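You operate a simulated robot arm through the tools that you are given. There is no shell and no other tool. Be economical: measure what you need, move in short steps, check, and stop when the job is done.

The job below is to be done with a simulated two-armed robot. You get a single attempt, and the scene is never put back.

## Task
Fetch the blue spool and set it on the blue mat. Put two of the small shoes from the narrow ledge on the blue mat. Put the gold eyelet cup from the narrow ledge on the black pad there and the silver eyelet cup on the white pad there. Stack the yellow wax block from the middle belt on top of the white wax block. Take the wooden block and leave it on the green order card. Shut the front flap. The order is free. Set down upright: small shoe, eyelet cup.

Only the result counts: the job must be done as asked and must still hold three seconds after the hand-in. Knocking over, shifting, dropping, spilling or breaking anything else fails it.

## Robot
Two 7-joint arms with fingered hands on one trunk, on a base that drives. Base frame: it is fixed to the floor where the robot stands at the start and does not move with it; the origin is under the middle of the robot, x ahead of it, y to its left, z up; the surface under the hand at the start is at about z = 0.75. Lengths are in m, angles in degrees, forces in N, time in s.
The left shoulder is at the start at [0.068, 0.184, 1.164], the right one opposite. With the tool pointing down near the work surface each hand reaches from about 0.1 to 0.82 m from the robot's upright axis, wherever it stands, measured 20 degrees to its own side. Places, roughly: black pad [0.5, -2.5, 0.75]; blue mat [1.6, -3, 0.8]; blue spool (6x6x5 cm) [0.7, 0.1, 0.8]; eyelet cup [0.5, -1.5, 0.75]; front flap [3.2, 1.2, 1]; green order card [1.75, -1.5, 0.75]; small shoe [0.5, -0.5, 0.75]; wax block [1.25, -1.75, 0.75]; white pad [0.25, -2, 0.75]; wooden block (7x5x5 cm) [1.7, -2.7, 0.8]. Payload 4 kg a hand.
The tool frame of a hand sits at the grasp point between the pads (the TCP): z along the fingers, y along the line on which they close. The tips reach 0.026 m beyond it. Largest opening 0.132 m; the body of the gripper starts 0.073 m behind the TCP. The gripper is a hand of 3 fingers: y runs from the thumb to the fingers, the wrist lies at [0, 0, -0.224] in the tool frame.
Orientation is told as [roll, pitch, yaw] about the base's x, y, z axes, in that order, counted from this pose: with the fingers straight down and closing along the base's y, the tool's x points along the base's -x, its y along +y and its z along -z.

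## Interface
- The arms move only by the tool servo_tool. It takes "left_plan", "right_plan" or both (then of equal length, played together; a hand with none holds still); each is a list of rows, each a list of 2 entries, a list of its own where there are three numbers: the shift along the base's x, y, z in units of 300 mm (1.0 is 300 mm), then the turn, a rotation vector about the base's x, y, z in units of 120 degrees (1.0 is 120 degrees). In form: [[[x, y, z], [rx, ry, rz]], ...]. A call has 1 to 12 rows; each row is the pose to reach, as a shift and turn from the pose commanded when the call began. A call with a number of a shift or a turn outside -1 to 1 is refused whole. Rows are played at 5 a second. More than 0.05 m and 8.6 degrees between two rows, and nothing of the call is played. A pose out of reach is approached as far as the arm can. The call stops where the force on the tool passes 40 N (or 10 N more than at its start, if that is more) or the arm is blocked; 0.2 s more then pass. In this call time passes only in rows, and 0.2 s behind the last. The reply holds the time, the measured pose of the TCP, the force on the tool along the base axes, the opening and the grip force, in the units named above and with some noise, with the torque about the TCP (base axes, N m) and any sound that the robot's microphone picked up.
- Cameras (640 x 400 px; columns grow to the right, rows downward): "scene" is now at [0.1602, -0.0553, 1.3891]; the picture's right is [-0.62, -0.78, 0.11], its down [-0.53, 0.32, -0.78] and it looks along [0.57, -0.55, -0.61] (base axes); focal length 266 px, centre (320, 200). "left" rides on the left gripper at [-0.061, 0.003, -0.092] in its tool frame; the picture's right is [-0.05, -1.00, 0.00], its down [0.83, -0.04, -0.55] and it looks along [0.55, -0.03, 0.83] (tool axes); focal length 230 px, centre (320, 200). "right" rides on the right gripper at [0.062, 0.003, -0.092] in its tool frame; the picture's right is [-0.05, 1.00, 0.00], its down [-0.83, -0.04, -0.56] and it looks along [-0.55, -0.03, 0.83] (tool axes); focal length 230 px, centre (320, 200). There is no depth. A picture from a camera that has moved, and an enlarged one, comes with that camera's place and axes in the base frame and with its lens.
- get_image(camera): a new picture of that camera. It takes no simulated time.
- slide_trunk(by): slides the trunk up (or, below 0, down) by that many m; the arms and the scene camera ride with it, the base frame stays. It gives what a move gives, with no picture.
- drive_base(legs): drives the robot by 1 to 6 legs, each [ahead, left, turn to the left] in m, m and degrees, along the robot's own axes; the way and the turn of a leg run together, so that a leg with both is an arc; at most 1.5 m and 180 degrees a leg. The arms and the cameras ride along, it lands a little off, and it stops where it bumps. It gives what a move gives.
- curl_fingers(finger1, finger2, thumb_bend, hand): sets how far each is bent, from 0 (flat) to 1 (curled in); at 0.3 the hand is open as for a grip, at 0.7 the pads meet at the TCP. One left out holds its place. A second passes; each finger stops where it meets its share of the squeeze, and holds until it gets a number again. It is the only way to open and close the hand. It gives what a move gives, with no picture; readings hold the bend of each and the force on the fingers (four entries, about 0 where the hand has none), thumb and palm.
- turn_head(pan, tilt): turns the head with the scene camera to pan (to the left, within 86 degrees either way) and tilt (down, from -29 to 69), counted from straight ahead of the robot. It gives what a move gives.
- enlarge(camera, box): a new picture of the part [left, top, right, bottom] of that camera's present view, enlarged. It takes no simulated time.
- close_job(): hands the job in; it is judged then, once.

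Work in short steps. Places have to be worked out from the pictures, the camera data and where the tool is seen: move nearer, look again, correct. Check each grasp and each placing, and mend what went wrong. You have 217 turns and 212 pictures in all, those below and enlarged ones among them. Open the grippers and draw the arms clear of the work before you hand the job in, unless the task says otherwise; then end with one line.

The tools are called by a JSON object that holds its "name" and its "arguments". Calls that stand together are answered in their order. servo_tool: Moves the arms, as the interface text tells. Its arguments: {"type":"object","properties":{"left_plan":{"type":"array","items":{"type":"array"}},"right_plan":{"type":"array","items":{"type":"array"}}},"required":[]} The other tools are called the same way: slide_trunk (by) slides the trunk up or down; curl_fingers (finger1, finger2, thumb_bend, hand) moves the fingers one by one; drive_base (legs) drives the base; turn_head (pan, tilt) turns the head that bears the scene camera; get_image (camera) takes a picture; enlarge (camera, box) takes an enlarged picture of a part of a camera's view; close_job () hands the job in.

At the start:

```text
time: 0.0
left_tcp_pos: [0.6153, -0.0743, 1.0856]
left_tcp_rot: [0.0, 0.1, 0.0]
left_contact_force: [0.1, -0.6, 0.2]
left_ft_torque: [-0.03, 0.0, 0.0]
left_opening: 0.132
left_gripper_force: 0.1
left_shape: jaw
left_bend: [0.3, 0.3, 0.3]
left_finger forces: [0.0, 0.0, 0.0, 0.1, 0.1, 0.1]
right_tcp_pos: [0.3595, -0.4274, 1.0061]
right_tcp_rot: [0.0, -0.1, 0.0]
right_contact_force: [-0.3, 0.5, 0.7]
right_ft_torque: [0.02, 0.0, 0.02]
right_opening: 0.1317
right_gripper_force: 0.3
right_shape: jaw
right_bend: [0.3, 0.3, 0.3]
right_finger forces: [0.0, 0.1, 0.0, 0.0, 0.1, 0.1]
trunk travel left (down, up): [-0.2, 0.262]
robot x, y, heading: [-0.0017, 0.0005, 0.1]
head pan, tilt: [-39.1, 30.0]
```

scene: 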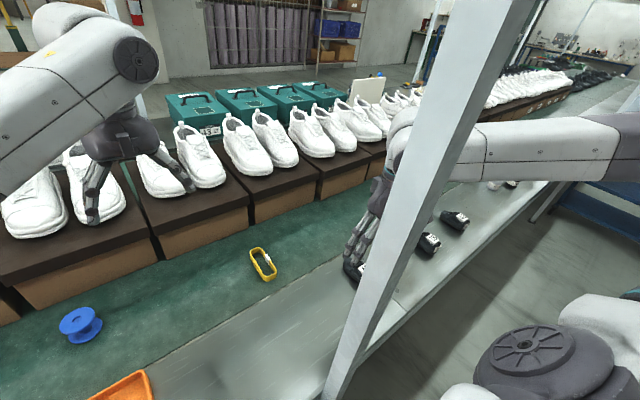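
right: 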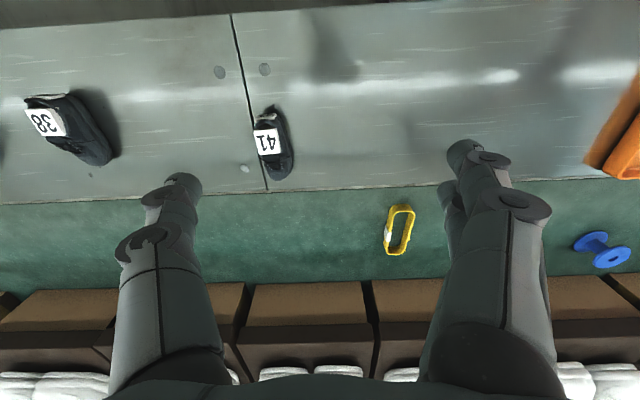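
left: 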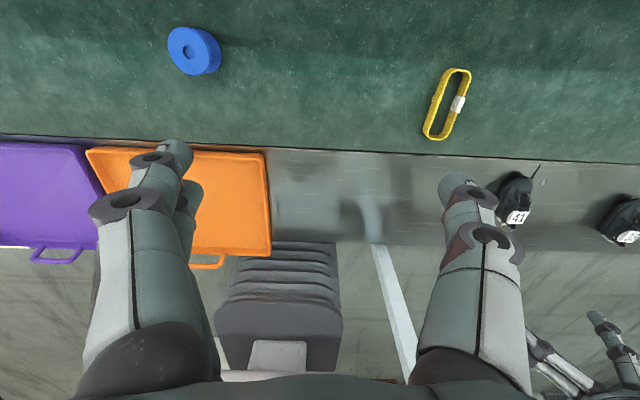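

I start by surveying: the head straight ahead and down, to see the spool and the ledge.

{"name": "turn_head", "arguments": {"pan": 0, "tilt": 40}}

{"name": "get_image", "arguments": {"camera": "scene"}}

{"name": "turn_head", "arguments": {"pan": -75, "tilt": 20}}

{"name": "get_image", "arguments": {"camera": "scene"}}

{"name": "turn_head", "arguments": {"pan": 50, "tilt": 20}}

{"name": "get_image", "arguments": {"camera": "scene"}}

```text
time: 1.1
left_tcp_pos: [0.614, -0.0744, 1.086]
left_tcp_rot: [0.0, 0.0, 0.0]
left_contact_force: [0.1, 0.6, -0.1]
left_ft_torque: [-0.03, 0.0, -0.01]
left_opening: 0.1321
left_gripper_force: 0.0
left_shape: jaw
left_bend: [0.3, 0.3, 0.3]
left_finger forces: [0.1, 0.1, 0.1, 0.0, 0.1, 0.1]
right_tcp_pos: [0.3602, -0.428, 1.0047]
right_tcp_rot: [0.0, 0.0, 0.1]
right_contact_force: [0.0, 0.0, -0.1]
right_ft_torque: [-0.03, 0.0, 0.0]
right_opening: 0.1318
right_gripper_force: 0.1
right_shape: jaw
right_bend: [0.3, 0.3, 0.3]
right_finger forces: [0.0, 0.0, 0.1, 0.1, 0.1, 0.1]
trunk travel left (down, up): [-0.2, 0.262]
robot x, y, heading: [-0.0022, -0.0049, -0.1]
head pan, tilt: [0.0, 40.0]
```

```text
208 pictures are left
camera scene: at [0.1722, 0.0016, 1.3715], right [0.0, -1.0, 0.0], down [-0.77, 0.0, -0.64], along [0.64, 0.0, -0.77], focal length 266 px, centre (320, 200)
```

scene: 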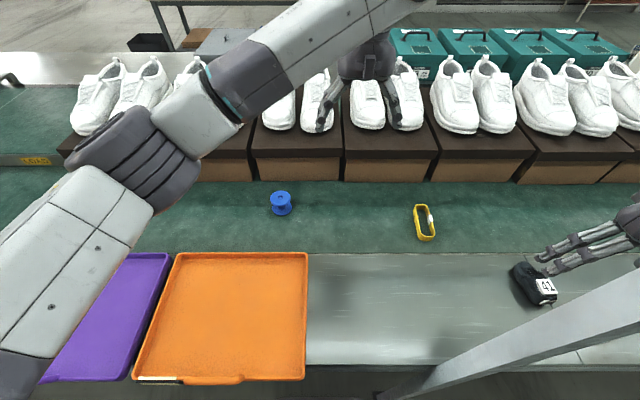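

```text
time: 2.5
left_tcp_pos: [0.6151, -0.0746, 1.087]
left_tcp_rot: [-0.1, 0.0, -0.1]
left_contact_force: [-0.5, 0.1, 1.2]
left_ft_torque: [-0.02, 0.0, 0.03]
left_opening: 0.1318
left_gripper_force: 0.1
left_shape: jaw
left_bend: [0.3, 0.3, 0.3]
left_finger forces: [0.0, 0.0, 0.0, 0.1, 0.1, 0.0]
right_tcp_pos: [0.3599, -0.428, 1.0063]
right_tcp_rot: [0.1, -0.1, 0.0]
right_contact_force: [0.1, 0.1, -0.7]
right_ft_torque: [-0.02, -0.02, -0.04]
right_opening: 0.1319
right_gripper_force: 0.1
right_shape: jaw
right_bend: [0.3, 0.3, 0.3]
right_finger forces: [0.0, 0.0, 0.0, 0.0, 0.0, 0.0]
trunk travel left (down, up): [-0.2, 0.262]
robot x, y, heading: [-0.0046, 0.0, 0.1]
head pan, tilt: [-75.0, 20.0]
```

```text
207 pictures are left
camera scene: at [0.1178, -0.0882, 1.413], right [-0.95, -0.26, 0.17], down [-0.25, 0.33, -0.91], along [0.18, -0.91, -0.38], focal length 266 px, centre (320, 200)
```

scene: 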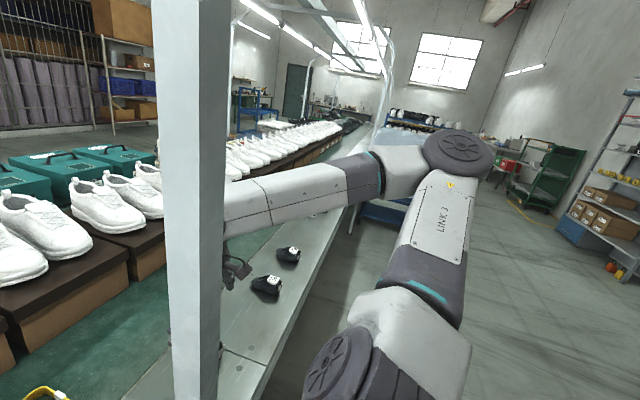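

```text
time: 4.6
left_tcp_pos: [0.6144, -0.0739, 1.0865]
left_tcp_rot: [0.1, 0.1, 0.0]
left_contact_force: [-0.2, 0.1, -0.4]
left_ft_torque: [0.01, 0.0, 0.04]
left_opening: 0.1319
left_gripper_force: 0.0
left_shape: jaw
left_bend: [0.3, 0.3, 0.3]
left_finger forces: [0.0, 0.1, 0.0, 0.0, 0.1, 0.0]
right_tcp_pos: [0.3606, -0.4285, 1.0051]
right_tcp_rot: [0.0, 0.0, 0.0]
right_contact_force: [-0.3, 0.5, -0.3]
right_ft_torque: [0.02, 0.02, 0.02]
right_opening: 0.1322
right_gripper_force: 0.2
right_shape: jaw
right_bend: [0.3, 0.3, 0.3]
right_finger forces: [0.0, 0.1, 0.0, 0.0, 0.0, 0.0]
trunk travel left (down, up): [-0.2, 0.262]
robot x, y, heading: [0.0003, -0.0015, -0.1]
head pan, tilt: [50.0, 20.0]
```

```text
206 pictures are left
camera scene: at [0.153, 0.073, 1.4068], right [0.75, -0.64, -0.13], down [-0.38, -0.26, -0.89], along [0.54, 0.72, -0.44], focal length 266 px, centre (320, 200)
```

scene: 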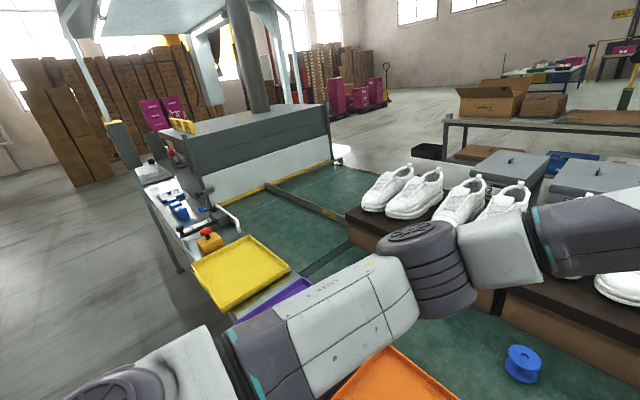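

The spool appears to stand upright at about (0.66, 0.11). I bring the left hand above it, lower to 0.93, and look.

{"name": "servo_tool", "arguments": {"left_plan": [[[0.04, 0.155, 0], [0, 0, 0]], [[0.08, 0.31, 0], [0, 0, 0]], [[0.12, 0.46, 0], [0, 0, 0]], [[0.15, 0.62, 0], [0, 0, 0]], [[0.15, 0.62, -0.16], [0, 0, 0]], [[0.15, 0.62, -0.32], [0, 0, 0]], [[0.15, 0.62, -0.48], [0, 0, 0]]]}}

{"name": "get_image", "arguments": {"camera": "left"}}

{"name": "turn_head", "arguments": {"pan": 10, "tilt": 45}}

{"name": "get_image", "arguments": {"camera": "scene"}}

```text
time: 6.2
left_tcp_pos: [0.6631, 0.1133, 0.9427]
left_tcp_rot: [-0.1, 0.0, 0.1]
left_contact_force: [0.5, 0.2, -0.3]
left_ft_torque: [0.02, 0.0, -0.01]
left_opening: 0.1317
left_gripper_force: 0.1
left_shape: jaw
left_bend: [0.3, 0.3, 0.3]
left_finger forces: [0.0, 0.0, 0.1, 0.0, 0.1, 0.0]
right_tcp_pos: [0.3611, -0.428, 1.0062]
right_tcp_rot: [-0.1, 0.0, 0.0]
right_contact_force: [0.0, 0.8, 0.1]
right_ft_torque: [-0.02, 0.01, 0.01]
right_opening: 0.1319
right_gripper_force: 0.1
right_shape: jaw
right_bend: [0.3, 0.3, 0.3]
right_finger forces: [0.1, 0.0, 0.0, 0.0, 0.0, 0.1]
trunk travel left (down, up): [-0.2, 0.262]
robot x, y, heading: [0.0006, 0.0013, 0.3]
head pan, tilt: [50.0, 20.0]
```

```text
205 pictures are left
camera left: at [0.7243, 0.1165, 1.0345], right [0.05, -1.0, 0.0], down [-0.83, -0.04, 0.56], along [-0.56, -0.03, -0.83], focal length 230 px, centre (320, 200)
```

left: 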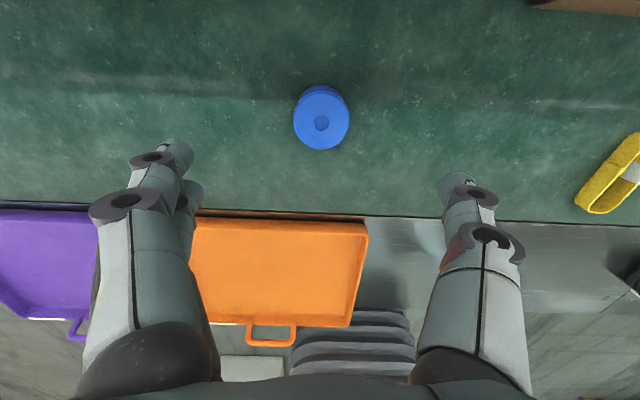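

```text
time: 7.2
left_tcp_pos: [0.662, 0.113, 0.9424]
left_tcp_rot: [0.1, 0.2, -0.1]
left_contact_force: [0.3, -0.2, 0.4]
left_ft_torque: [0.01, -0.02, -0.01]
left_opening: 0.1318
left_gripper_force: 0.1
left_shape: jaw
left_bend: [0.3, 0.3, 0.3]
left_finger forces: [0.0, 0.0, 0.1, 0.0, 0.0, 0.0]
right_tcp_pos: [0.3608, -0.428, 1.0051]
right_tcp_rot: [0.0, 0.0, 0.0]
right_contact_force: [-0.6, -0.4, 0.4]
right_ft_torque: [0.0, 0.01, 0.0]
right_opening: 0.132
right_gripper_force: 0.0
right_shape: jaw
right_bend: [0.3, 0.3, 0.3]
right_finger forces: [0.1, 0.0, 0.0, 0.1, 0.1, 0.0]
trunk travel left (down, up): [-0.2, 0.262]
robot x, y, heading: [0.0023, 0.0009, 0.2]
head pan, tilt: [10.0, 45.0]
```

```text
204 pictures are left
camera scene: at [0.1662, 0.0159, 1.3652], right [0.17, -0.98, -0.03], down [-0.81, -0.12, -0.57], along [0.56, 0.12, -0.82], focal length 266 px, centre (320, 200)
```

scene: 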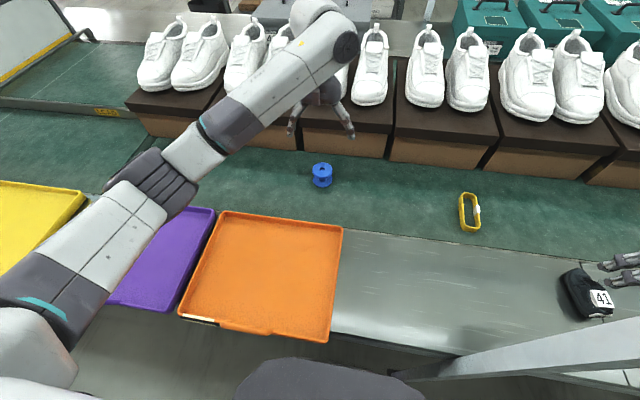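

The spool is centered under the hand, top about z 0.79. I descend to TCP z≈0.775.

{"name": "servo_tool", "arguments": {"left_plan": [[[-0.015, 0, -0.15], [0, 0, 0]], [[-0.015, 0, -0.3], [0, 0, 0]], [[-0.015, 0, -0.42], [0, 0, 0]], [[-0.015, 0, -0.5], [0, 0, 0]], [[-0.015, 0, -0.55], [0, 0, 0]]]}}

{"name": "get_image", "arguments": {"camera": "left"}}

{"name": "enlarge", "arguments": {"camera": "scene", "box": [240, 100, 400, 200]}}

```text
time: 8.4
left_tcp_pos: [0.6563, 0.1134, 0.7768]
left_tcp_rot: [0.1, 0.0, 0.0]
left_contact_force: [-0.1, 0.2, -0.1]
left_ft_torque: [-0.01, -0.01, -0.01]
left_opening: 0.132
left_gripper_force: 0.1
left_shape: jaw
left_bend: [0.3, 0.3, 0.3]
left_finger forces: [0.1, 0.0, 0.0, 0.0, 0.0, 0.0]
right_tcp_pos: [0.3607, -0.4273, 1.0052]
right_tcp_rot: [0.1, 0.0, 0.0]
right_contact_force: [-0.2, 0.1, -0.5]
right_ft_torque: [-0.02, 0.02, 0.0]
right_opening: 0.1319
right_gripper_force: 0.0
right_shape: jaw
right_bend: [0.3, 0.3, 0.3]
right_finger forces: [0.0, 0.1, 0.1, 0.0, 0.1, 0.0]
trunk travel left (down, up): [-0.2, 0.262]
robot x, y, heading: [0.0002, -0.0013, -0.1]
head pan, tilt: [10.0, 45.0]
```

```text
203 pictures are left
camera left: at [0.7177, 0.1155, 0.8698], right [0.05, -1.0, 0.0], down [-0.83, -0.04, 0.56], along [-0.56, -0.03, -0.83], focal length 230 px, centre (320, 200)
```

left: 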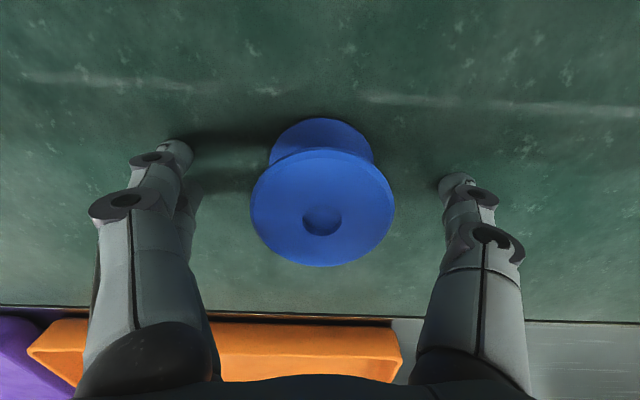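

```text
4.00 times, centred on (320, 150) of scene
camera zoom: at [0.1661, 0.0157, 1.3652], right [0.17, -0.98, -0.03], down [-0.81, -0.12, -0.57], along [0.56, 0.12, -0.82], focal length 1065 px, centre (320, 400)
```

zoom: 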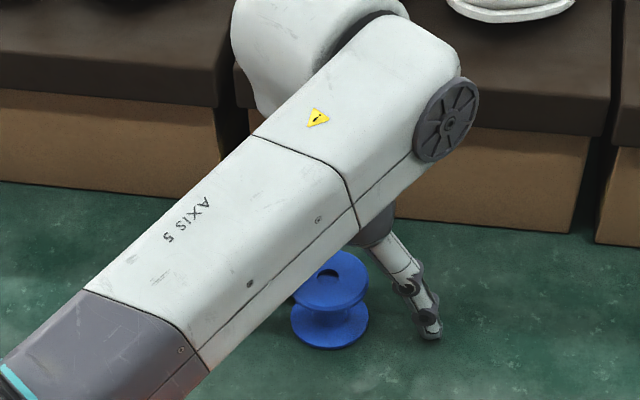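

The hand straddles the spool; I shift 5 mm forward, 4 mm down and close.

{"name": "servo_tool", "arguments": {"left_plan": [[[0.015, 0, -0.013], [0, 0, 0]]]}}

{"name": "curl_fingers", "arguments": {"hand": "left", "finger1": 0.7, "finger2": 0.7, "thumb_bend": 0.7}}

{"name": "get_image", "arguments": {"camera": "left"}}

```text
time: 8.8
left_tcp_pos: [0.6597, 0.1133, 0.7753]
left_tcp_rot: [0.0, 0.0, 0.0]
left_contact_force: [-2.8, 1.5, 4.1]
left_ft_torque: [-0.01, 0.08, -0.02]
left_opening: 0.132
left_gripper_force: 0.0
left_shape: jaw
left_bend: [0.29, 0.29, 0.3]
left_finger forces: [0.8, 0.8, 0.0, 0.0, 1.9, 0.1]
right_tcp_pos: [0.3589, -0.4271, 1.0061]
right_tcp_rot: [0.0, -0.1, 0.1]
right_contact_force: [-0.3, 0.3, 0.0]
right_ft_torque: [0.0, -0.05, -0.01]
right_opening: 0.132
right_gripper_force: 0.1
right_shape: jaw
right_bend: [0.3, 0.3, 0.3]
right_finger forces: [0.0, 0.0, 0.0, 0.1, 0.0, 0.0]
trunk travel left (down, up): [-0.2, 0.262]
robot x, y, heading: [-0.0026, 0.0008, 0.1]
head pan, tilt: [10.0, 45.0]
```

```text
time: 9.5
left_tcp_pos: [0.6637, 0.1108, 0.7809]
left_tcp_rot: [0.1, -0.9, 0.0]
left_contact_force: [-5.3, 1.7, 19.3]
left_ft_torque: [0.67, 0.23, 0.04]
left_opening: 0.051
left_gripper_force: 29.6
left_shape: fingers
left_bend: [0.59, 0.6, 0.62]
left_finger forces: [17.9, 19.0, 0.0, 0.0, 22.1, 0.1]
right_tcp_pos: [0.3598, -0.4289, 1.0054]
right_tcp_rot: [0.0, -0.1, 0.1]
right_contact_force: [-0.1, -0.1, -0.1]
right_ft_torque: [0.0, 0.01, 0.01]
right_opening: 0.1318
right_gripper_force: 0.0
right_shape: jaw
right_bend: [0.3, 0.3, 0.3]
right_finger forces: [0.1, 0.1, 0.1, 0.1, 0.0, 0.1]
trunk travel left (down, up): [-0.2, 0.262]
robot x, y, heading: [-0.0016, -0.0016, -0.2]
head pan, tilt: [10.0, 45.0]
stopped (left hand): the force on the tool passed its limit at 41 N (the readings are from after the stop); the commanded pose is now the measured one
```

```text
201 pictures are left
camera left: at [0.7233, 0.1152, 0.8752], right [0.05, -1.0, 0.0], down [-0.84, -0.04, 0.54], along [-0.54, -0.03, -0.84], focal length 230 px, centre (320, 200)
```

left: 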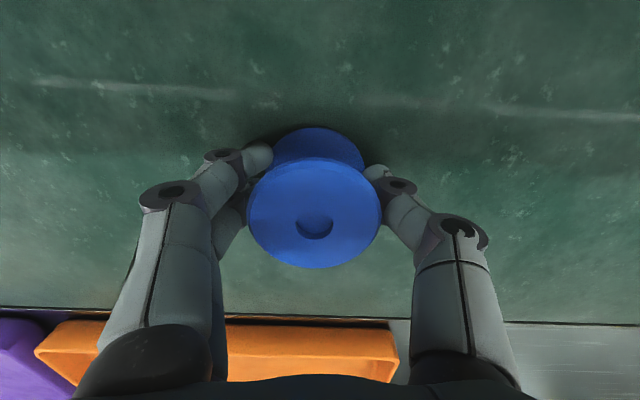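

Fingers hold the spool (about 20 N each; tips touched the belt at ~0.75). I lift it and verify.

{"name": "servo_tool", "arguments": {"left_plan": [[[0, 0, 0.05], [0, 0, 0]], [[0, 0, 0.15], [0, 0, 0]], [[0, 0, 0.3], [0, 0, 0]], [[0, 0, 0.45], [0, 0, 0]]]}}

{"name": "get_image", "arguments": {"camera": "left"}}

{"name": "get_image", "arguments": {"camera": "right"}}

```text
time: 10.5
left_tcp_pos: [0.6615, 0.1139, 0.9132]
left_tcp_rot: [-0.1, -0.5, 0.0]
left_contact_force: [-0.2, 0.1, -0.6]
left_ft_torque: [0.0, -0.01, -0.01]
left_opening: 0.0511
left_gripper_force: 20.3
left_shape: fingers
left_bend: [0.59, 0.59, 0.62]
left_finger forces: [10.6, 9.9, 0.0, 0.1, 20.0, 0.0]
right_tcp_pos: [0.3585, -0.427, 1.0061]
right_tcp_rot: [0.0, 0.0, 0.1]
right_contact_force: [-0.6, -0.9, -0.4]
right_ft_torque: [0.07, -0.01, -0.03]
right_opening: 0.1317
right_gripper_force: 0.0
right_shape: jaw
right_bend: [0.3, 0.3, 0.3]
right_finger forces: [0.1, 0.1, 0.0, 0.1, 0.0, 0.1]
trunk travel left (down, up): [-0.2, 0.262]
robot x, y, heading: [0.0013, 0.0017, -0.2]
head pan, tilt: [10.0, 45.0]
```

```text
200 pictures are left
camera left: at [0.7227, 0.1158, 1.0073], right [0.05, -1.0, 0.0], down [-0.83, -0.04, 0.55], along [-0.55, -0.03, -0.84], focal length 230 px, centre (320, 200)
```

left: 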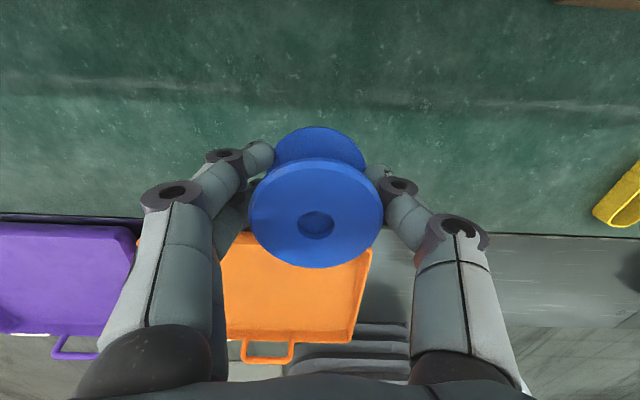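

```text
199 pictures are left
camera right: at [0.2975, -0.4234, 1.0984], right [0.05, 1.0, 0.0], down [0.83, -0.04, 0.56], along [0.56, -0.03, -0.83], focal length 230 px, centre (320, 200)
```

right: 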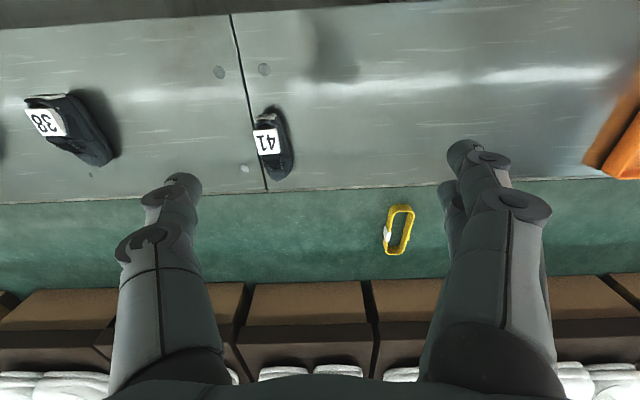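

The spool is held. Now the size‑41 shoe near (0.42,-0.49): I take close looks.

{"name": "enlarge", "arguments": {"camera": "right", "box": [200, 80, 360, 200]}}

{"name": "turn_head", "arguments": {"pan": -50, "tilt": 40}}

{"name": "get_image", "arguments": {"camera": "scene"}}

```text
3.33 times, centred on (280, 140) of right
camera zoom: at [0.2975, -0.4234, 1.0984], right [0.05, 1.0, 0.0], down [0.83, -0.04, 0.56], along [0.56, -0.03, -0.83], focal length 767 px, centre (453, 400)
```

zoom: 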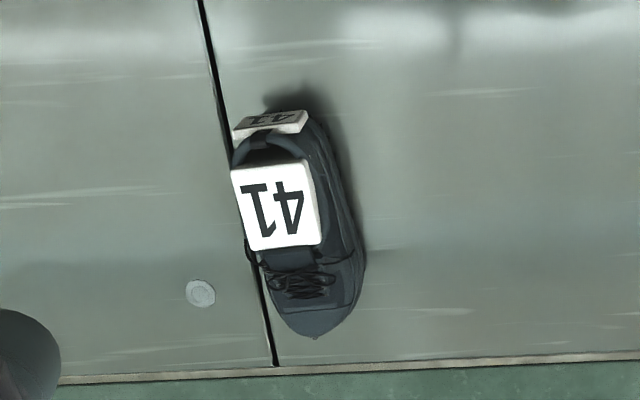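

```text
time: 11.8
left_tcp_pos: [0.663, 0.112, 0.9133]
left_tcp_rot: [0.0, -0.5, 0.0]
left_contact_force: [0.6, -0.3, -1.6]
left_ft_torque: [-0.03, -0.02, 0.0]
left_opening: 0.0512
left_gripper_force: 20.4
left_shape: fingers
left_bend: [0.59, 0.59, 0.62]
left_finger forces: [10.6, 9.9, 0.0, 0.0, 20.1, 0.0]
right_tcp_pos: [0.3601, -0.4275, 1.0049]
right_tcp_rot: [-0.1, 0.0, 0.1]
right_contact_force: [-0.1, -0.7, -0.5]
right_ft_torque: [-0.01, 0.02, 0.02]
right_opening: 0.1318
right_gripper_force: 0.0
right_shape: jaw
right_bend: [0.3, 0.3, 0.3]
right_finger forces: [0.0, 0.0, 0.0, 0.0, 0.1, 0.0]
trunk travel left (down, up): [-0.2, 0.262]
robot x, y, heading: [0.0009, -0.0008, 0.1]
head pan, tilt: [-50.0, 40.0]
```

```text
197 pictures are left
camera scene: at [0.1425, -0.0631, 1.3767], right [-0.75, -0.64, 0.13], down [-0.54, 0.49, -0.68], along [0.37, -0.59, -0.72], focal length 266 px, centre (320, 200)
```

scene: 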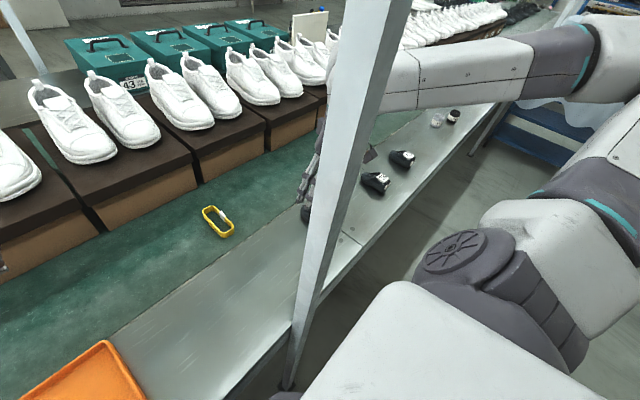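

The shoe stands upright, toe toward +x, yaw about 12°. I bring the right hand above it and look again.

{"name": "servo_tool", "arguments": {"right_plan": [[[0.07, -0.07, 0], [0, 0, 0.05]], [[0.14, -0.14, 0], [0, 0, 0.1]], [[0.2, -0.208, 0], [0, 0, 0.1]], [[0.2, -0.208, -0.15], [0, 0, 0.1]], [[0.2, -0.208, -0.3], [0, 0, 0.1]], [[0.2, -0.208, -0.42], [0, 0, 0.1]]]}}

{"name": "get_image", "arguments": {"camera": "right"}}

```text
time: 13.2
left_tcp_pos: [0.6622, 0.1122, 0.914]
left_tcp_rot: [0.0, -0.4, 0.0]
left_contact_force: [0.8, -0.6, -0.7]
left_ft_torque: [0.02, 0.02, 0.0]
left_opening: 0.0511
left_gripper_force: 20.4
left_shape: fingers
left_bend: [0.59, 0.6, 0.62]
left_finger forces: [10.6, 9.9, 0.0, 0.1, 20.1, 0.1]
right_tcp_pos: [0.42, -0.4897, 0.8783]
right_tcp_rot: [0.0, 0.0, 11.9]
right_contact_force: [-0.6, 0.2, -0.9]
right_ft_torque: [0.02, -0.01, -0.01]
right_opening: 0.1321
right_gripper_force: 0.0
right_shape: jaw
right_bend: [0.3, 0.3, 0.3]
right_finger forces: [0.0, 0.0, 0.1, 0.0, 0.0, 0.0]
trunk travel left (down, up): [-0.2, 0.262]
robot x, y, heading: [0.0032, 0.0027, 0.1]
head pan, tilt: [-50.0, 40.0]
```

```text
196 pictures are left
camera right: at [0.3582, -0.499, 0.9715], right [-0.16, 0.99, 0.0], down [0.82, 0.13, 0.56], along [0.55, 0.09, -0.83], focal length 230 px, centre (320, 200)
```

right: 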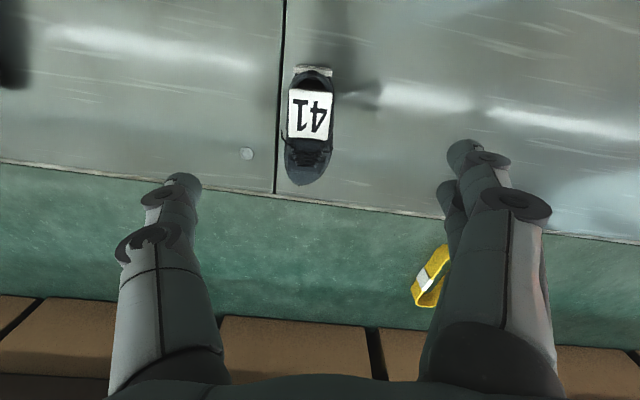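

Shoe is 1 cm to −y of the hand axis. I correct and descend to z≈0.788.

{"name": "servo_tool", "arguments": {"right_plan": [[[0.007, -0.031, -0.1], [0, 0, 0]], [[0.007, -0.031, -0.2], [0, 0, 0]], [[0.007, -0.031, -0.3], [0, 0, 0]]]}}

{"name": "get_image", "arguments": {"camera": "right"}}

```text
time: 14.0
left_tcp_pos: [0.6625, 0.1114, 0.9129]
left_tcp_rot: [0.1, -0.4, 0.0]
left_contact_force: [0.3, -0.4, -0.3]
left_ft_torque: [-0.04, 0.04, 0.0]
left_opening: 0.0511
left_gripper_force: 20.2
left_shape: fingers
left_bend: [0.59, 0.6, 0.62]
left_finger forces: [10.6, 9.9, 0.1, 0.1, 20.1, 0.1]
right_tcp_pos: [0.4211, -0.5004, 0.7892]
right_tcp_rot: [0.0, 0.0, 12.1]
right_contact_force: [0.6, 0.7, -0.2]
right_ft_torque: [-0.01, -0.03, -0.04]
right_opening: 0.1321
right_gripper_force: 0.1
right_shape: jaw
right_bend: [0.3, 0.3, 0.3]
right_finger forces: [0.0, 0.0, 0.0, 0.0, 0.0, 0.0]
trunk travel left (down, up): [-0.2, 0.262]
robot x, y, heading: [-0.0011, 0.001, 0.1]
head pan, tilt: [-50.0, 40.0]
```

```text
195 pictures are left
camera right: at [0.3605, -0.5094, 0.8811], right [-0.16, 0.99, 0.0], down [0.82, 0.13, 0.56], along [0.55, 0.09, -0.83], focal length 230 px, centre (320, 200)
```

right: 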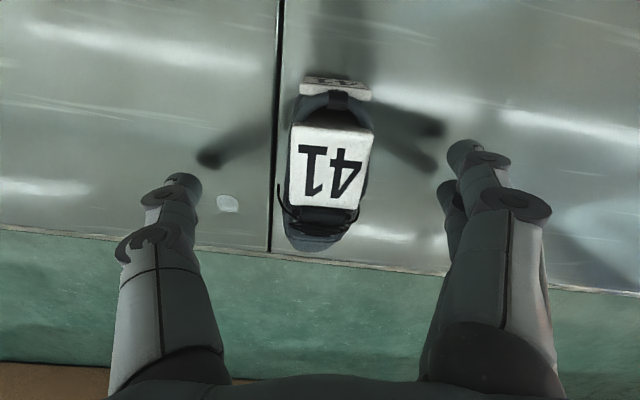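

Aligned; I close the right hand on the shoe.

{"name": "curl_fingers", "arguments": {"hand": "right", "finger1": 0.7, "finger2": 0.7, "thumb_bend": 0.7}}

{"name": "get_image", "arguments": {"camera": "right"}}

```text
time: 15.0
left_tcp_pos: [0.6631, 0.1118, 0.9136]
left_tcp_rot: [0.1, -0.5, 0.0]
left_contact_force: [0.0, 0.7, -0.3]
left_ft_torque: [-0.02, 0.0, 0.01]
left_opening: 0.051
left_gripper_force: 20.2
left_shape: fingers
left_bend: [0.59, 0.59, 0.62]
left_finger forces: [10.5, 10.0, 0.1, 0.0, 20.1, 0.1]
right_tcp_pos: [0.4222, -0.4986, 0.7891]
right_tcp_rot: [-0.1, 0.0, 12.1]
right_contact_force: [1.0, 0.1, 0.1]
right_ft_torque: [0.02, 0.01, 0.0]
right_opening: 0.0426
right_gripper_force: 16.3
right_shape: fingers
right_bend: [0.59, 0.6, 0.62]
right_finger forces: [8.6, 7.8, 0.0, 0.0, 16.5, 0.0]
trunk travel left (down, up): [-0.2, 0.262]
robot x, y, heading: [-0.0025, -0.0011, -0.1]
head pan, tilt: [-50.0, 40.0]
```

```text
194 pictures are left
camera right: at [0.3603, -0.5088, 0.8817], right [-0.16, 0.99, 0.0], down [0.82, 0.13, 0.56], along [0.55, 0.09, -0.83], focal length 230 px, centre (320, 200)
```

right: 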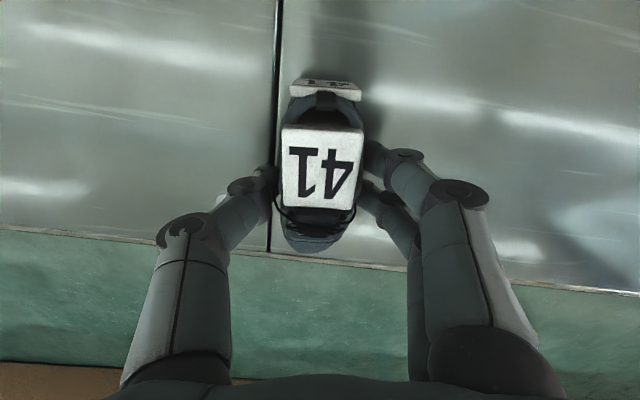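

The shoe is gripped. I lift it 15 cm and check.

{"name": "servo_tool", "arguments": {"right_plan": [[[0, 0, 0.05], [0, 0, 0]], [[0, 0, 0.15], [0, 0, 0]], [[0, 0, 0.3], [0, 0, 0]], [[0, 0, 0.45], [0, 0, 0]], [[0, 0, 0.6], [0, 0, 0]], [[0, 0, 0.75], [0, 0, 0]]]}}

{"name": "get_image", "arguments": {"camera": "right"}}

{"name": "get_image", "arguments": {"camera": "scene"}}

```text
time: 16.4
left_tcp_pos: [0.6619, 0.1126, 0.9145]
left_tcp_rot: [0.0, -0.5, 0.1]
left_contact_force: [-1.2, -1.0, -1.4]
left_ft_torque: [0.02, 0.0, 0.0]
left_opening: 0.051
left_gripper_force: 20.5
left_shape: fingers
left_bend: [0.59, 0.59, 0.62]
left_finger forces: [10.7, 9.9, 0.0, 0.1, 20.1, 0.0]
right_tcp_pos: [0.4235, -0.4988, 1.0154]
right_tcp_rot: [0.1, -0.1, 12.2]
right_contact_force: [-1.1, 0.5, -0.7]
right_ft_torque: [0.04, -0.02, 0.01]
right_opening: 0.0422
right_gripper_force: 16.5
right_shape: fingers
right_bend: [0.59, 0.6, 0.62]
right_finger forces: [8.7, 7.9, 0.0, 0.0, 16.3, 0.0]
trunk travel left (down, up): [-0.2, 0.262]
robot x, y, heading: [-0.0013, -0.0026, 0.1]
head pan, tilt: [-50.0, 40.0]
```

```text
193 pictures are left
camera right: at [0.3613, -0.5085, 1.1071], right [-0.16, 0.99, 0.0], down [0.82, 0.13, 0.55], along [0.55, 0.09, -0.83], focal length 230 px, centre (320, 200)
```

right: 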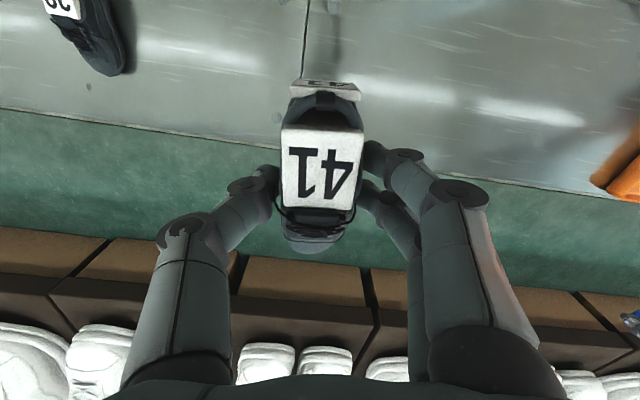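

```text
192 pictures are left
camera scene: at [0.142, -0.0629, 1.3768], right [-0.75, -0.64, 0.13], down [-0.54, 0.49, -0.68], along [0.37, -0.59, -0.72], focal length 266 px, centre (320, 200)
```

scene: 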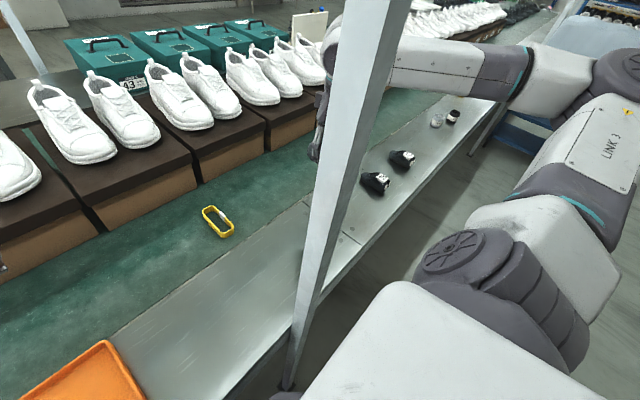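

Both items held. I raise the left hand a bit and draw it in, then back the robot away from the post and look around.

{"name": "servo_tool", "arguments": {"left_plan": [[[0, 0, 0.16], [0, 0, 0]], [[0, 0, 0.32], [0, 0, 0]], [[0, 0, 0.45], [0, 0, 0]], [[-0.15, 0.05, 0.45], [0, 0, 0]], [[-0.3, 0.1, 0.45], [0, 0, 0]], [[-0.45, 0.15, 0.45], [0, 0, 0]], [[-0.6, 0.2, 0.45], [0, 0, 0]]]}}

{"name": "drive_base", "arguments": {"legs": [[-0.6, 0, 0]]}}

{"name": "turn_head", "arguments": {"pan": -60, "tilt": 15}}

{"name": "get_image", "arguments": {"camera": "scene"}}

{"name": "turn_head", "arguments": {"pan": 0, "tilt": 15}}

{"name": "get_image", "arguments": {"camera": "scene"}}

```text
time: 18.0
left_tcp_pos: [0.4806, 0.1737, 1.0475]
left_tcp_rot: [0.0, -0.6, 0.0]
left_contact_force: [-0.8, -0.2, 0.1]
left_ft_torque: [-0.02, -0.05, 0.0]
left_opening: 0.0509
left_gripper_force: 20.3
left_shape: fingers
left_bend: [0.59, 0.6, 0.62]
left_finger forces: [10.7, 9.8, 0.0, 0.1, 20.0, 0.0]
right_tcp_pos: [0.423, -0.4994, 1.0148]
right_tcp_rot: [-0.1, -0.1, 11.9]
right_contact_force: [0.1, 0.2, -0.2]
right_ft_torque: [-0.02, 0.01, 0.0]
right_opening: 0.042
right_gripper_force: 16.8
right_shape: fingers
right_bend: [0.59, 0.6, 0.62]
right_finger forces: [8.7, 7.9, 0.1, 0.0, 16.3, 0.0]
trunk travel left (down, up): [-0.2, 0.262]
robot x, y, heading: [-0.0001, 0.003, 0.0]
head pan, tilt: [-50.0, 40.0]
```

```text
time: 21.4
left_tcp_pos: [-0.1172, 0.1719, 1.0477]
left_tcp_rot: [0.0, -0.5, -0.2]
left_contact_force: [-0.9, 0.2, -1.1]
left_ft_torque: [0.01, -0.03, 0.01]
left_opening: 0.0511
left_gripper_force: 19.9
left_shape: fingers
left_bend: [0.59, 0.6, 0.62]
left_finger forces: [10.6, 9.9, 0.0, 0.1, 20.1, 0.1]
right_tcp_pos: [-0.1802, -0.4996, 1.0141]
right_tcp_rot: [0.0, -0.1, 11.8]
right_contact_force: [-0.4, -0.7, -0.9]
right_ft_torque: [0.0, -0.04, 0.01]
right_opening: 0.0422
right_gripper_force: 16.8
right_shape: fingers
right_bend: [0.59, 0.6, 0.62]
right_finger forces: [8.7, 7.9, 0.0, 0.0, 16.3, 0.0]
trunk travel left (down, up): [-0.2, 0.262]
robot x, y, heading: [-0.603, 0.0015, -0.1]
head pan, tilt: [-50.0, 40.0]
```

```text
time: 22.3
left_tcp_pos: [-0.1185, 0.1724, 1.0481]
left_tcp_rot: [0.1, -0.3, -0.2]
left_contact_force: [-0.1, -0.7, 0.0]
left_ft_torque: [-0.02, 0.0, 0.02]
left_opening: 0.0508
left_gripper_force: 20.2
left_shape: fingers
left_bend: [0.59, 0.6, 0.62]
left_finger forces: [10.5, 9.9, 0.0, 0.1, 20.0, 0.0]
right_tcp_pos: [-0.1796, -0.501, 1.0139]
right_tcp_rot: [0.0, 0.1, 11.8]
right_contact_force: [0.0, -1.3, -0.1]
right_ft_torque: [0.02, -0.03, 0.01]
right_opening: 0.0421
right_gripper_force: 17.2
right_shape: fingers
right_bend: [0.59, 0.6, 0.62]
right_finger forces: [8.7, 7.9, 0.0, 0.0, 16.3, 0.0]
trunk travel left (down, up): [-0.2, 0.262]
robot x, y, heading: [-0.6022, 0.0035, -0.5]
head pan, tilt: [-60.0, 15.0]
```

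```text
191 pictures are left
camera scene: at [-0.4598, -0.0786, 1.417], right [-0.85, -0.5, 0.15], down [-0.3, 0.23, -0.93], along [0.43, -0.84, -0.34], focal length 266 px, centre (320, 200)
```

scene: 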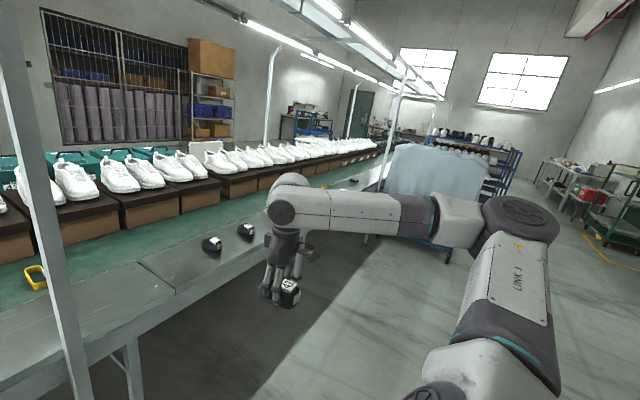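

```text
time: 23.6
left_tcp_pos: [-0.1174, 0.1708, 1.0489]
left_tcp_rot: [0.0, -0.4, -0.1]
left_contact_force: [0.2, -0.4, -0.2]
left_ft_torque: [-0.04, 0.02, 0.0]
left_opening: 0.0508
left_gripper_force: 20.2
left_shape: fingers
left_bend: [0.59, 0.6, 0.62]
left_finger forces: [10.5, 10.0, 0.0, 0.1, 20.1, 0.0]
right_tcp_pos: [-0.1789, -0.5003, 1.0134]
right_tcp_rot: [0.0, 0.0, 11.8]
right_contact_force: [0.6, 0.2, -0.8]
right_ft_torque: [0.02, 0.0, 0.03]
right_opening: 0.0424
right_gripper_force: 15.7
right_shape: fingers
right_bend: [0.59, 0.6, 0.62]
right_finger forces: [8.7, 7.9, 0.0, 0.0, 16.3, 0.0]
trunk travel left (down, up): [-0.2, 0.262]
robot x, y, heading: [-0.6037, 0.0019, -0.0]
head pan, tilt: [0.0, 15.0]
```

```text
190 pictures are left
camera scene: at [-0.4138, 0.0021, 1.4089], right [0.0, -1.0, 0.0], down [-0.42, 0.0, -0.91], along [0.91, 0.0, -0.42], focal length 266 px, centre (320, 200)
```

scene: 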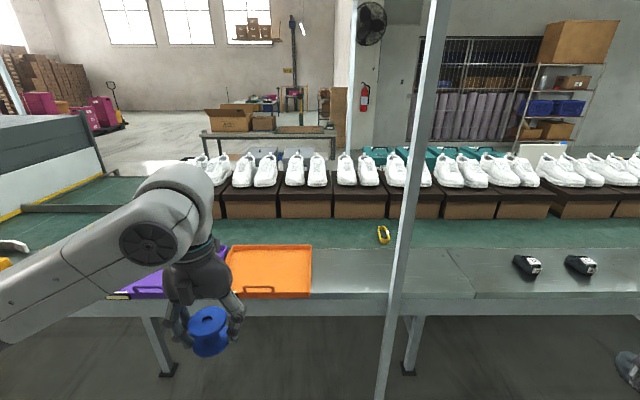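

The line is long; I drive 1.4 m to the right along the aisle and look at the far belt from there.

{"name": "drive_base", "arguments": {"legs": [[0, -1.4, 0]]}}

{"name": "get_image", "arguments": {"camera": "scene"}}

{"name": "turn_head", "arguments": {"pan": -55, "tilt": 15}}

{"name": "get_image", "arguments": {"camera": "scene"}}

```text
time: 30.6
left_tcp_pos: [-0.1246, -1.2397, 1.0493]
left_tcp_rot: [0.0, -0.4, -0.3]
left_contact_force: [-0.1, -0.4, -0.4]
left_ft_torque: [-0.02, 0.0, 0.0]
left_opening: 0.0509
left_gripper_force: 20.4
left_shape: fingers
left_bend: [0.59, 0.6, 0.62]
left_finger forces: [10.7, 9.9, 0.0, 0.0, 20.0, 0.0]
right_tcp_pos: [-0.187, -1.9111, 1.0137]
right_tcp_rot: [0.0, 0.0, 11.8]
right_contact_force: [0.0, -0.3, -0.7]
right_ft_torque: [0.0, -0.02, 0.0]
right_opening: 0.042
right_gripper_force: 16.3
right_shape: fingers
right_bend: [0.59, 0.6, 0.62]
right_finger forces: [8.7, 7.9, 0.0, 0.1, 16.2, 0.1]
trunk travel left (down, up): [-0.2, 0.262]
robot x, y, heading: [-0.6053, -1.4106, -0.4]
head pan, tilt: [0.0, 15.0]
```

```text
189 pictures are left
camera scene: at [-0.4202, -1.4087, 1.4089], right [-0.01, -1.0, 0.0], down [-0.42, 0.0, -0.91], along [0.91, 0.0, -0.42], focal length 266 px, centre (320, 200)
```

scene: 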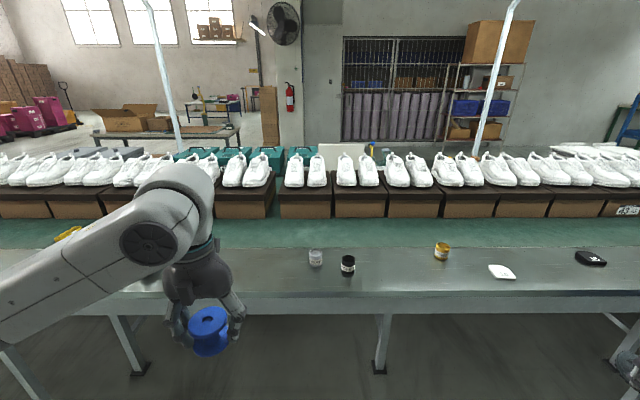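

```text
time: 31.9
left_tcp_pos: [-0.1239, -1.2385, 1.0486]
left_tcp_rot: [0.1, -0.4, -0.3]
left_contact_force: [0.8, 1.4, -1.2]
left_ft_torque: [-0.03, 0.03, 0.02]
left_opening: 0.051
left_gripper_force: 20.3
left_shape: fingers
left_bend: [0.59, 0.6, 0.62]
left_finger forces: [10.7, 9.9, 0.0, 0.0, 19.9, 0.0]
right_tcp_pos: [-0.188, -1.9104, 1.0143]
right_tcp_rot: [0.0, 0.1, 11.7]
right_contact_force: [-0.3, 0.0, -0.3]
right_ft_torque: [-0.02, -0.04, -0.01]
right_opening: 0.0421
right_gripper_force: 16.2
right_shape: fingers
right_bend: [0.59, 0.6, 0.62]
right_finger forces: [8.7, 7.9, 0.0, 0.0, 16.3, 0.1]
trunk travel left (down, up): [-0.2, 0.262]
robot x, y, heading: [-0.6061, -1.411, -0.2]
head pan, tilt: [-55.0, 15.0]
```

```text
188 pictures are left
camera scene: at [-0.4597, -1.4848, 1.4159], right [-0.81, -0.57, 0.14], down [-0.31, 0.21, -0.92], along [0.5, -0.79, -0.35], focal length 266 px, centre (320, 200)
```

scene: 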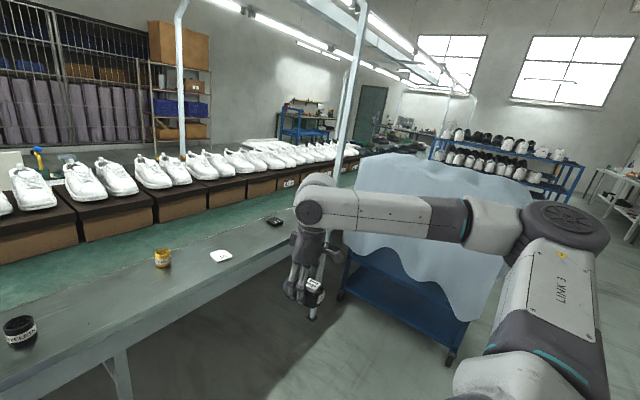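

The cups and pads are on the ledge here. I raise the trunk to look over the shoe boxes to the far side.

{"name": "slide_trunk", "arguments": {"by": 0.26}}

{"name": "turn_head", "arguments": {"pan": -20, "tilt": 15}}

{"name": "get_image", "arguments": {"camera": "scene"}}

{"name": "turn_head", "arguments": {"pan": 40, "tilt": 10}}

{"name": "get_image", "arguments": {"camera": "scene"}}

```text
time: 34.5
left_tcp_pos: [-0.1235, -1.2401, 1.308]
left_tcp_rot: [0.1, -0.3, -0.3]
left_contact_force: [0.3, 0.4, -0.6]
left_ft_torque: [0.0, -0.01, 0.0]
left_opening: 0.051
left_gripper_force: 20.6
left_shape: fingers
left_bend: [0.59, 0.6, 0.62]
left_finger forces: [10.7, 9.9, 0.1, 0.1, 20.0, 0.0]
right_tcp_pos: [-0.1866, -1.9115, 1.2748]
right_tcp_rot: [0.0, 0.0, 11.7]
right_contact_force: [-0.1, 0.1, -0.9]
right_ft_torque: [0.02, 0.02, 0.0]
right_opening: 0.0422
right_gripper_force: 16.2
right_shape: fingers
right_bend: [0.59, 0.6, 0.62]
right_finger forces: [8.8, 8.0, 0.0, 0.0, 16.4, 0.0]
trunk travel left (down, up): [-0.46, 0.002]
robot x, y, heading: [-0.6079, -1.4107, -0.4]
head pan, tilt: [-55.0, 15.0]
```

```text
time: 35.6
left_tcp_pos: [-0.1246, -1.239, 1.3082]
left_tcp_rot: [0.0, -0.5, -0.3]
left_contact_force: [-0.1, -0.3, -0.6]
left_ft_torque: [0.01, -0.01, 0.05]
left_opening: 0.0512
left_gripper_force: 20.4
left_shape: fingers
left_bend: [0.59, 0.6, 0.62]
left_finger forces: [10.7, 10.0, 0.0, 0.0, 20.0, 0.0]
right_tcp_pos: [-0.1863, -1.9104, 1.2741]
right_tcp_rot: [0.1, -0.1, 11.8]
right_contact_force: [0.1, 0.5, -1.2]
right_ft_torque: [0.0, 0.01, -0.01]
right_opening: 0.0422
right_gripper_force: 16.9
right_shape: fingers
right_bend: [0.59, 0.6, 0.62]
right_finger forces: [8.8, 8.0, 0.0, 0.0, 16.3, 0.0]
trunk travel left (down, up): [-0.46, 0.002]
robot x, y, heading: [-0.6043, -1.4091, -0.1]
head pan, tilt: [-20.0, 15.0]
```

```text
187 pictures are left
camera scene: at [-0.5288, -1.4401, 1.697], right [-0.35, -0.94, 0.0], down [-0.24, 0.09, -0.97], along [0.91, -0.34, -0.26], focal length 266 px, centre (320, 200)
```

scene: 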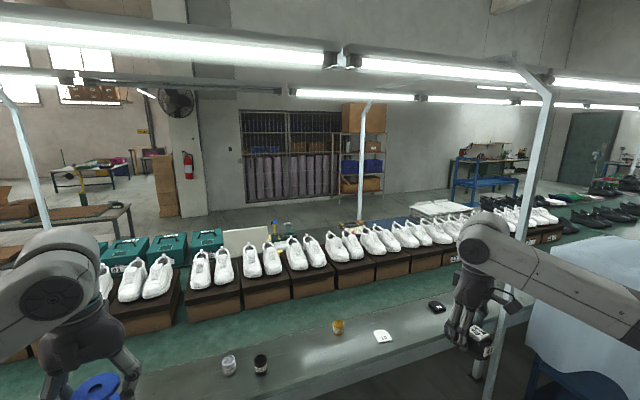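

```text
time: 36.9
left_tcp_pos: [-0.123, -1.2395, 1.3081]
left_tcp_rot: [0.1, -0.4, -0.3]
left_contact_force: [0.0, 0.6, -0.8]
left_ft_torque: [0.01, 0.01, -0.01]
left_opening: 0.051
left_gripper_force: 20.1
left_shape: fingers
left_bend: [0.59, 0.6, 0.62]
left_finger forces: [10.7, 10.0, 0.0, 0.0, 20.0, 0.0]
right_tcp_pos: [-0.1869, -1.9122, 1.2752]
right_tcp_rot: [-0.1, 0.0, 11.8]
right_contact_force: [-0.4, -1.3, 0.0]
right_ft_torque: [0.01, -0.02, -0.03]
right_opening: 0.0423
right_gripper_force: 16.6
right_shape: fingers
right_bend: [0.59, 0.6, 0.62]
right_finger forces: [8.6, 8.0, 0.0, 0.1, 16.3, 0.1]
trunk travel left (down, up): [-0.46, 0.002]
robot x, y, heading: [-0.6077, -1.4093, -0.1]
head pan, tilt: [40.0, 10.0]
```

```text
186 pictures are left
camera scene: at [-0.5447, -1.3482, 1.7051], right [0.64, -0.77, 0.0], down [-0.13, -0.11, -0.98], along [0.76, 0.63, -0.17], focal length 266 px, centre (320, 200)
```

scene: 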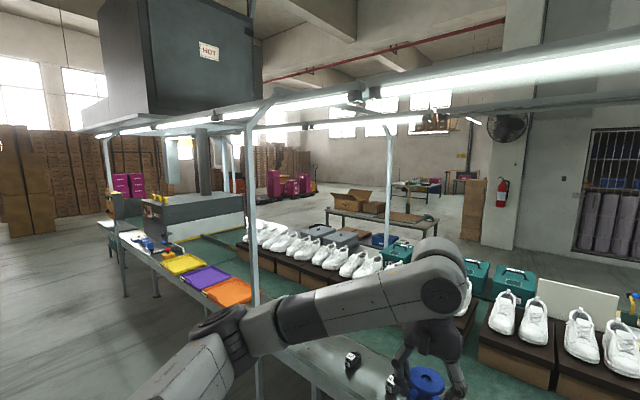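

The line's far side must be reached by going around; the left end (past the oven) seems open. I drive back left and look.

{"name": "drive_base", "arguments": {"legs": [[-0.2, 0, 0], [0, 1.5, 0], [0, 1.4, 0]]}}

{"name": "turn_head", "arguments": {"pan": 60, "tilt": 12}}

{"name": "get_image", "arguments": {"camera": "scene"}}

{"name": "turn_head", "arguments": {"pan": 10, "tilt": 15}}

{"name": "get_image", "arguments": {"camera": "scene"}}

```text
time: 52.1
left_tcp_pos: [-0.3219, 1.6713, 1.3088]
left_tcp_rot: [0.1, -0.5, 0.1]
left_contact_force: [0.0, 0.2, -0.4]
left_ft_torque: [0.01, 0.0, -0.01]
left_opening: 0.0509
left_gripper_force: 20.3
left_shape: fingers
left_bend: [0.59, 0.6, 0.62]
left_finger forces: [10.6, 10.0, 0.1, 0.1, 20.0, 0.0]
right_tcp_pos: [-0.381, 0.9992, 1.2739]
right_tcp_rot: [-0.1, -0.1, 12.1]
right_contact_force: [0.3, -0.2, -0.5]
right_ft_torque: [-0.01, 0.01, 0.01]
right_opening: 0.0423
right_gripper_force: 16.4
right_shape: fingers
right_bend: [0.59, 0.6, 0.62]
right_finger forces: [8.7, 8.0, 0.0, 0.0, 16.3, 0.0]
trunk travel left (down, up): [-0.46, 0.002]
robot x, y, heading: [-0.8051, 1.499, 0.1]
head pan, tilt: [40.0, 10.0]
```

```text
time: 52.9
left_tcp_pos: [-0.3219, 1.673, 1.3078]
left_tcp_rot: [0.0, -0.4, 0.1]
left_contact_force: [0.5, 0.6, -1.0]
left_ft_torque: [-0.02, 0.0, 0.01]
left_opening: 0.0511
left_gripper_force: 19.8
left_shape: fingers
left_bend: [0.59, 0.6, 0.62]
left_finger forces: [10.7, 9.9, 0.0, 0.0, 20.0, 0.1]
right_tcp_pos: [-0.3814, 1.001, 1.2752]
right_tcp_rot: [0.0, 0.0, 12.2]
right_contact_force: [-0.6, 0.5, -0.7]
right_ft_torque: [0.0, 0.0, -0.01]
right_opening: 0.0422
right_gripper_force: 16.7
right_shape: fingers
right_bend: [0.59, 0.6, 0.62]
right_finger forces: [8.7, 8.1, 0.0, 0.0, 16.3, 0.0]
trunk travel left (down, up): [-0.46, 0.002]
robot x, y, heading: [-0.8055, 1.4994, -0.2]
head pan, tilt: [60.0, 12.0]
```

```text
185 pictures are left
camera scene: at [-0.7664, 1.5828, 1.7019], right [0.87, -0.5, 0.0], down [-0.1, -0.18, -0.98], along [0.49, 0.85, -0.21], focal length 266 px, centre (320, 200)
```

scene: 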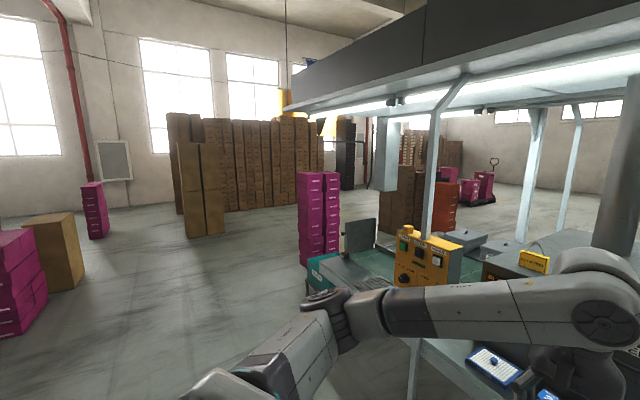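

```text
time: 54.1
left_tcp_pos: [-0.3215, 1.6729, 1.3092]
left_tcp_rot: [0.2, -0.5, 0.1]
left_contact_force: [0.0, 0.2, -0.4]
left_ft_torque: [0.0, 0.02, 0.0]
left_opening: 0.0507
left_gripper_force: 20.3
left_shape: fingers
left_bend: [0.59, 0.6, 0.62]
left_finger forces: [10.7, 9.9, 0.0, 0.0, 20.1, 0.0]
right_tcp_pos: [-0.3813, 1.0002, 1.2736]
right_tcp_rot: [-0.1, 0.0, 12.1]
right_contact_force: [-0.4, 1.2, -0.8]
right_ft_torque: [0.01, 0.03, -0.02]
right_opening: 0.0424
right_gripper_force: 16.4
right_shape: fingers
right_bend: [0.59, 0.6, 0.62]
right_finger forces: [8.7, 8.1, 0.0, 0.1, 16.3, 0.0]
trunk travel left (down, up): [-0.46, 0.002]
robot x, y, heading: [-0.8007, 1.4992, 0.2]
head pan, tilt: [10.0, 15.0]
```

```text
184 pictures are left
camera scene: at [-0.7211, 1.5181, 1.697], right [0.17, -0.98, 0.0], down [-0.26, -0.05, -0.97], along [0.95, 0.17, -0.26], focal length 266 px, centre (320, 200)
```

scene: 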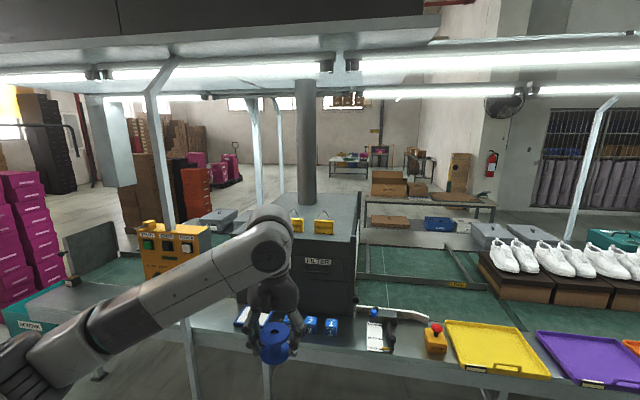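

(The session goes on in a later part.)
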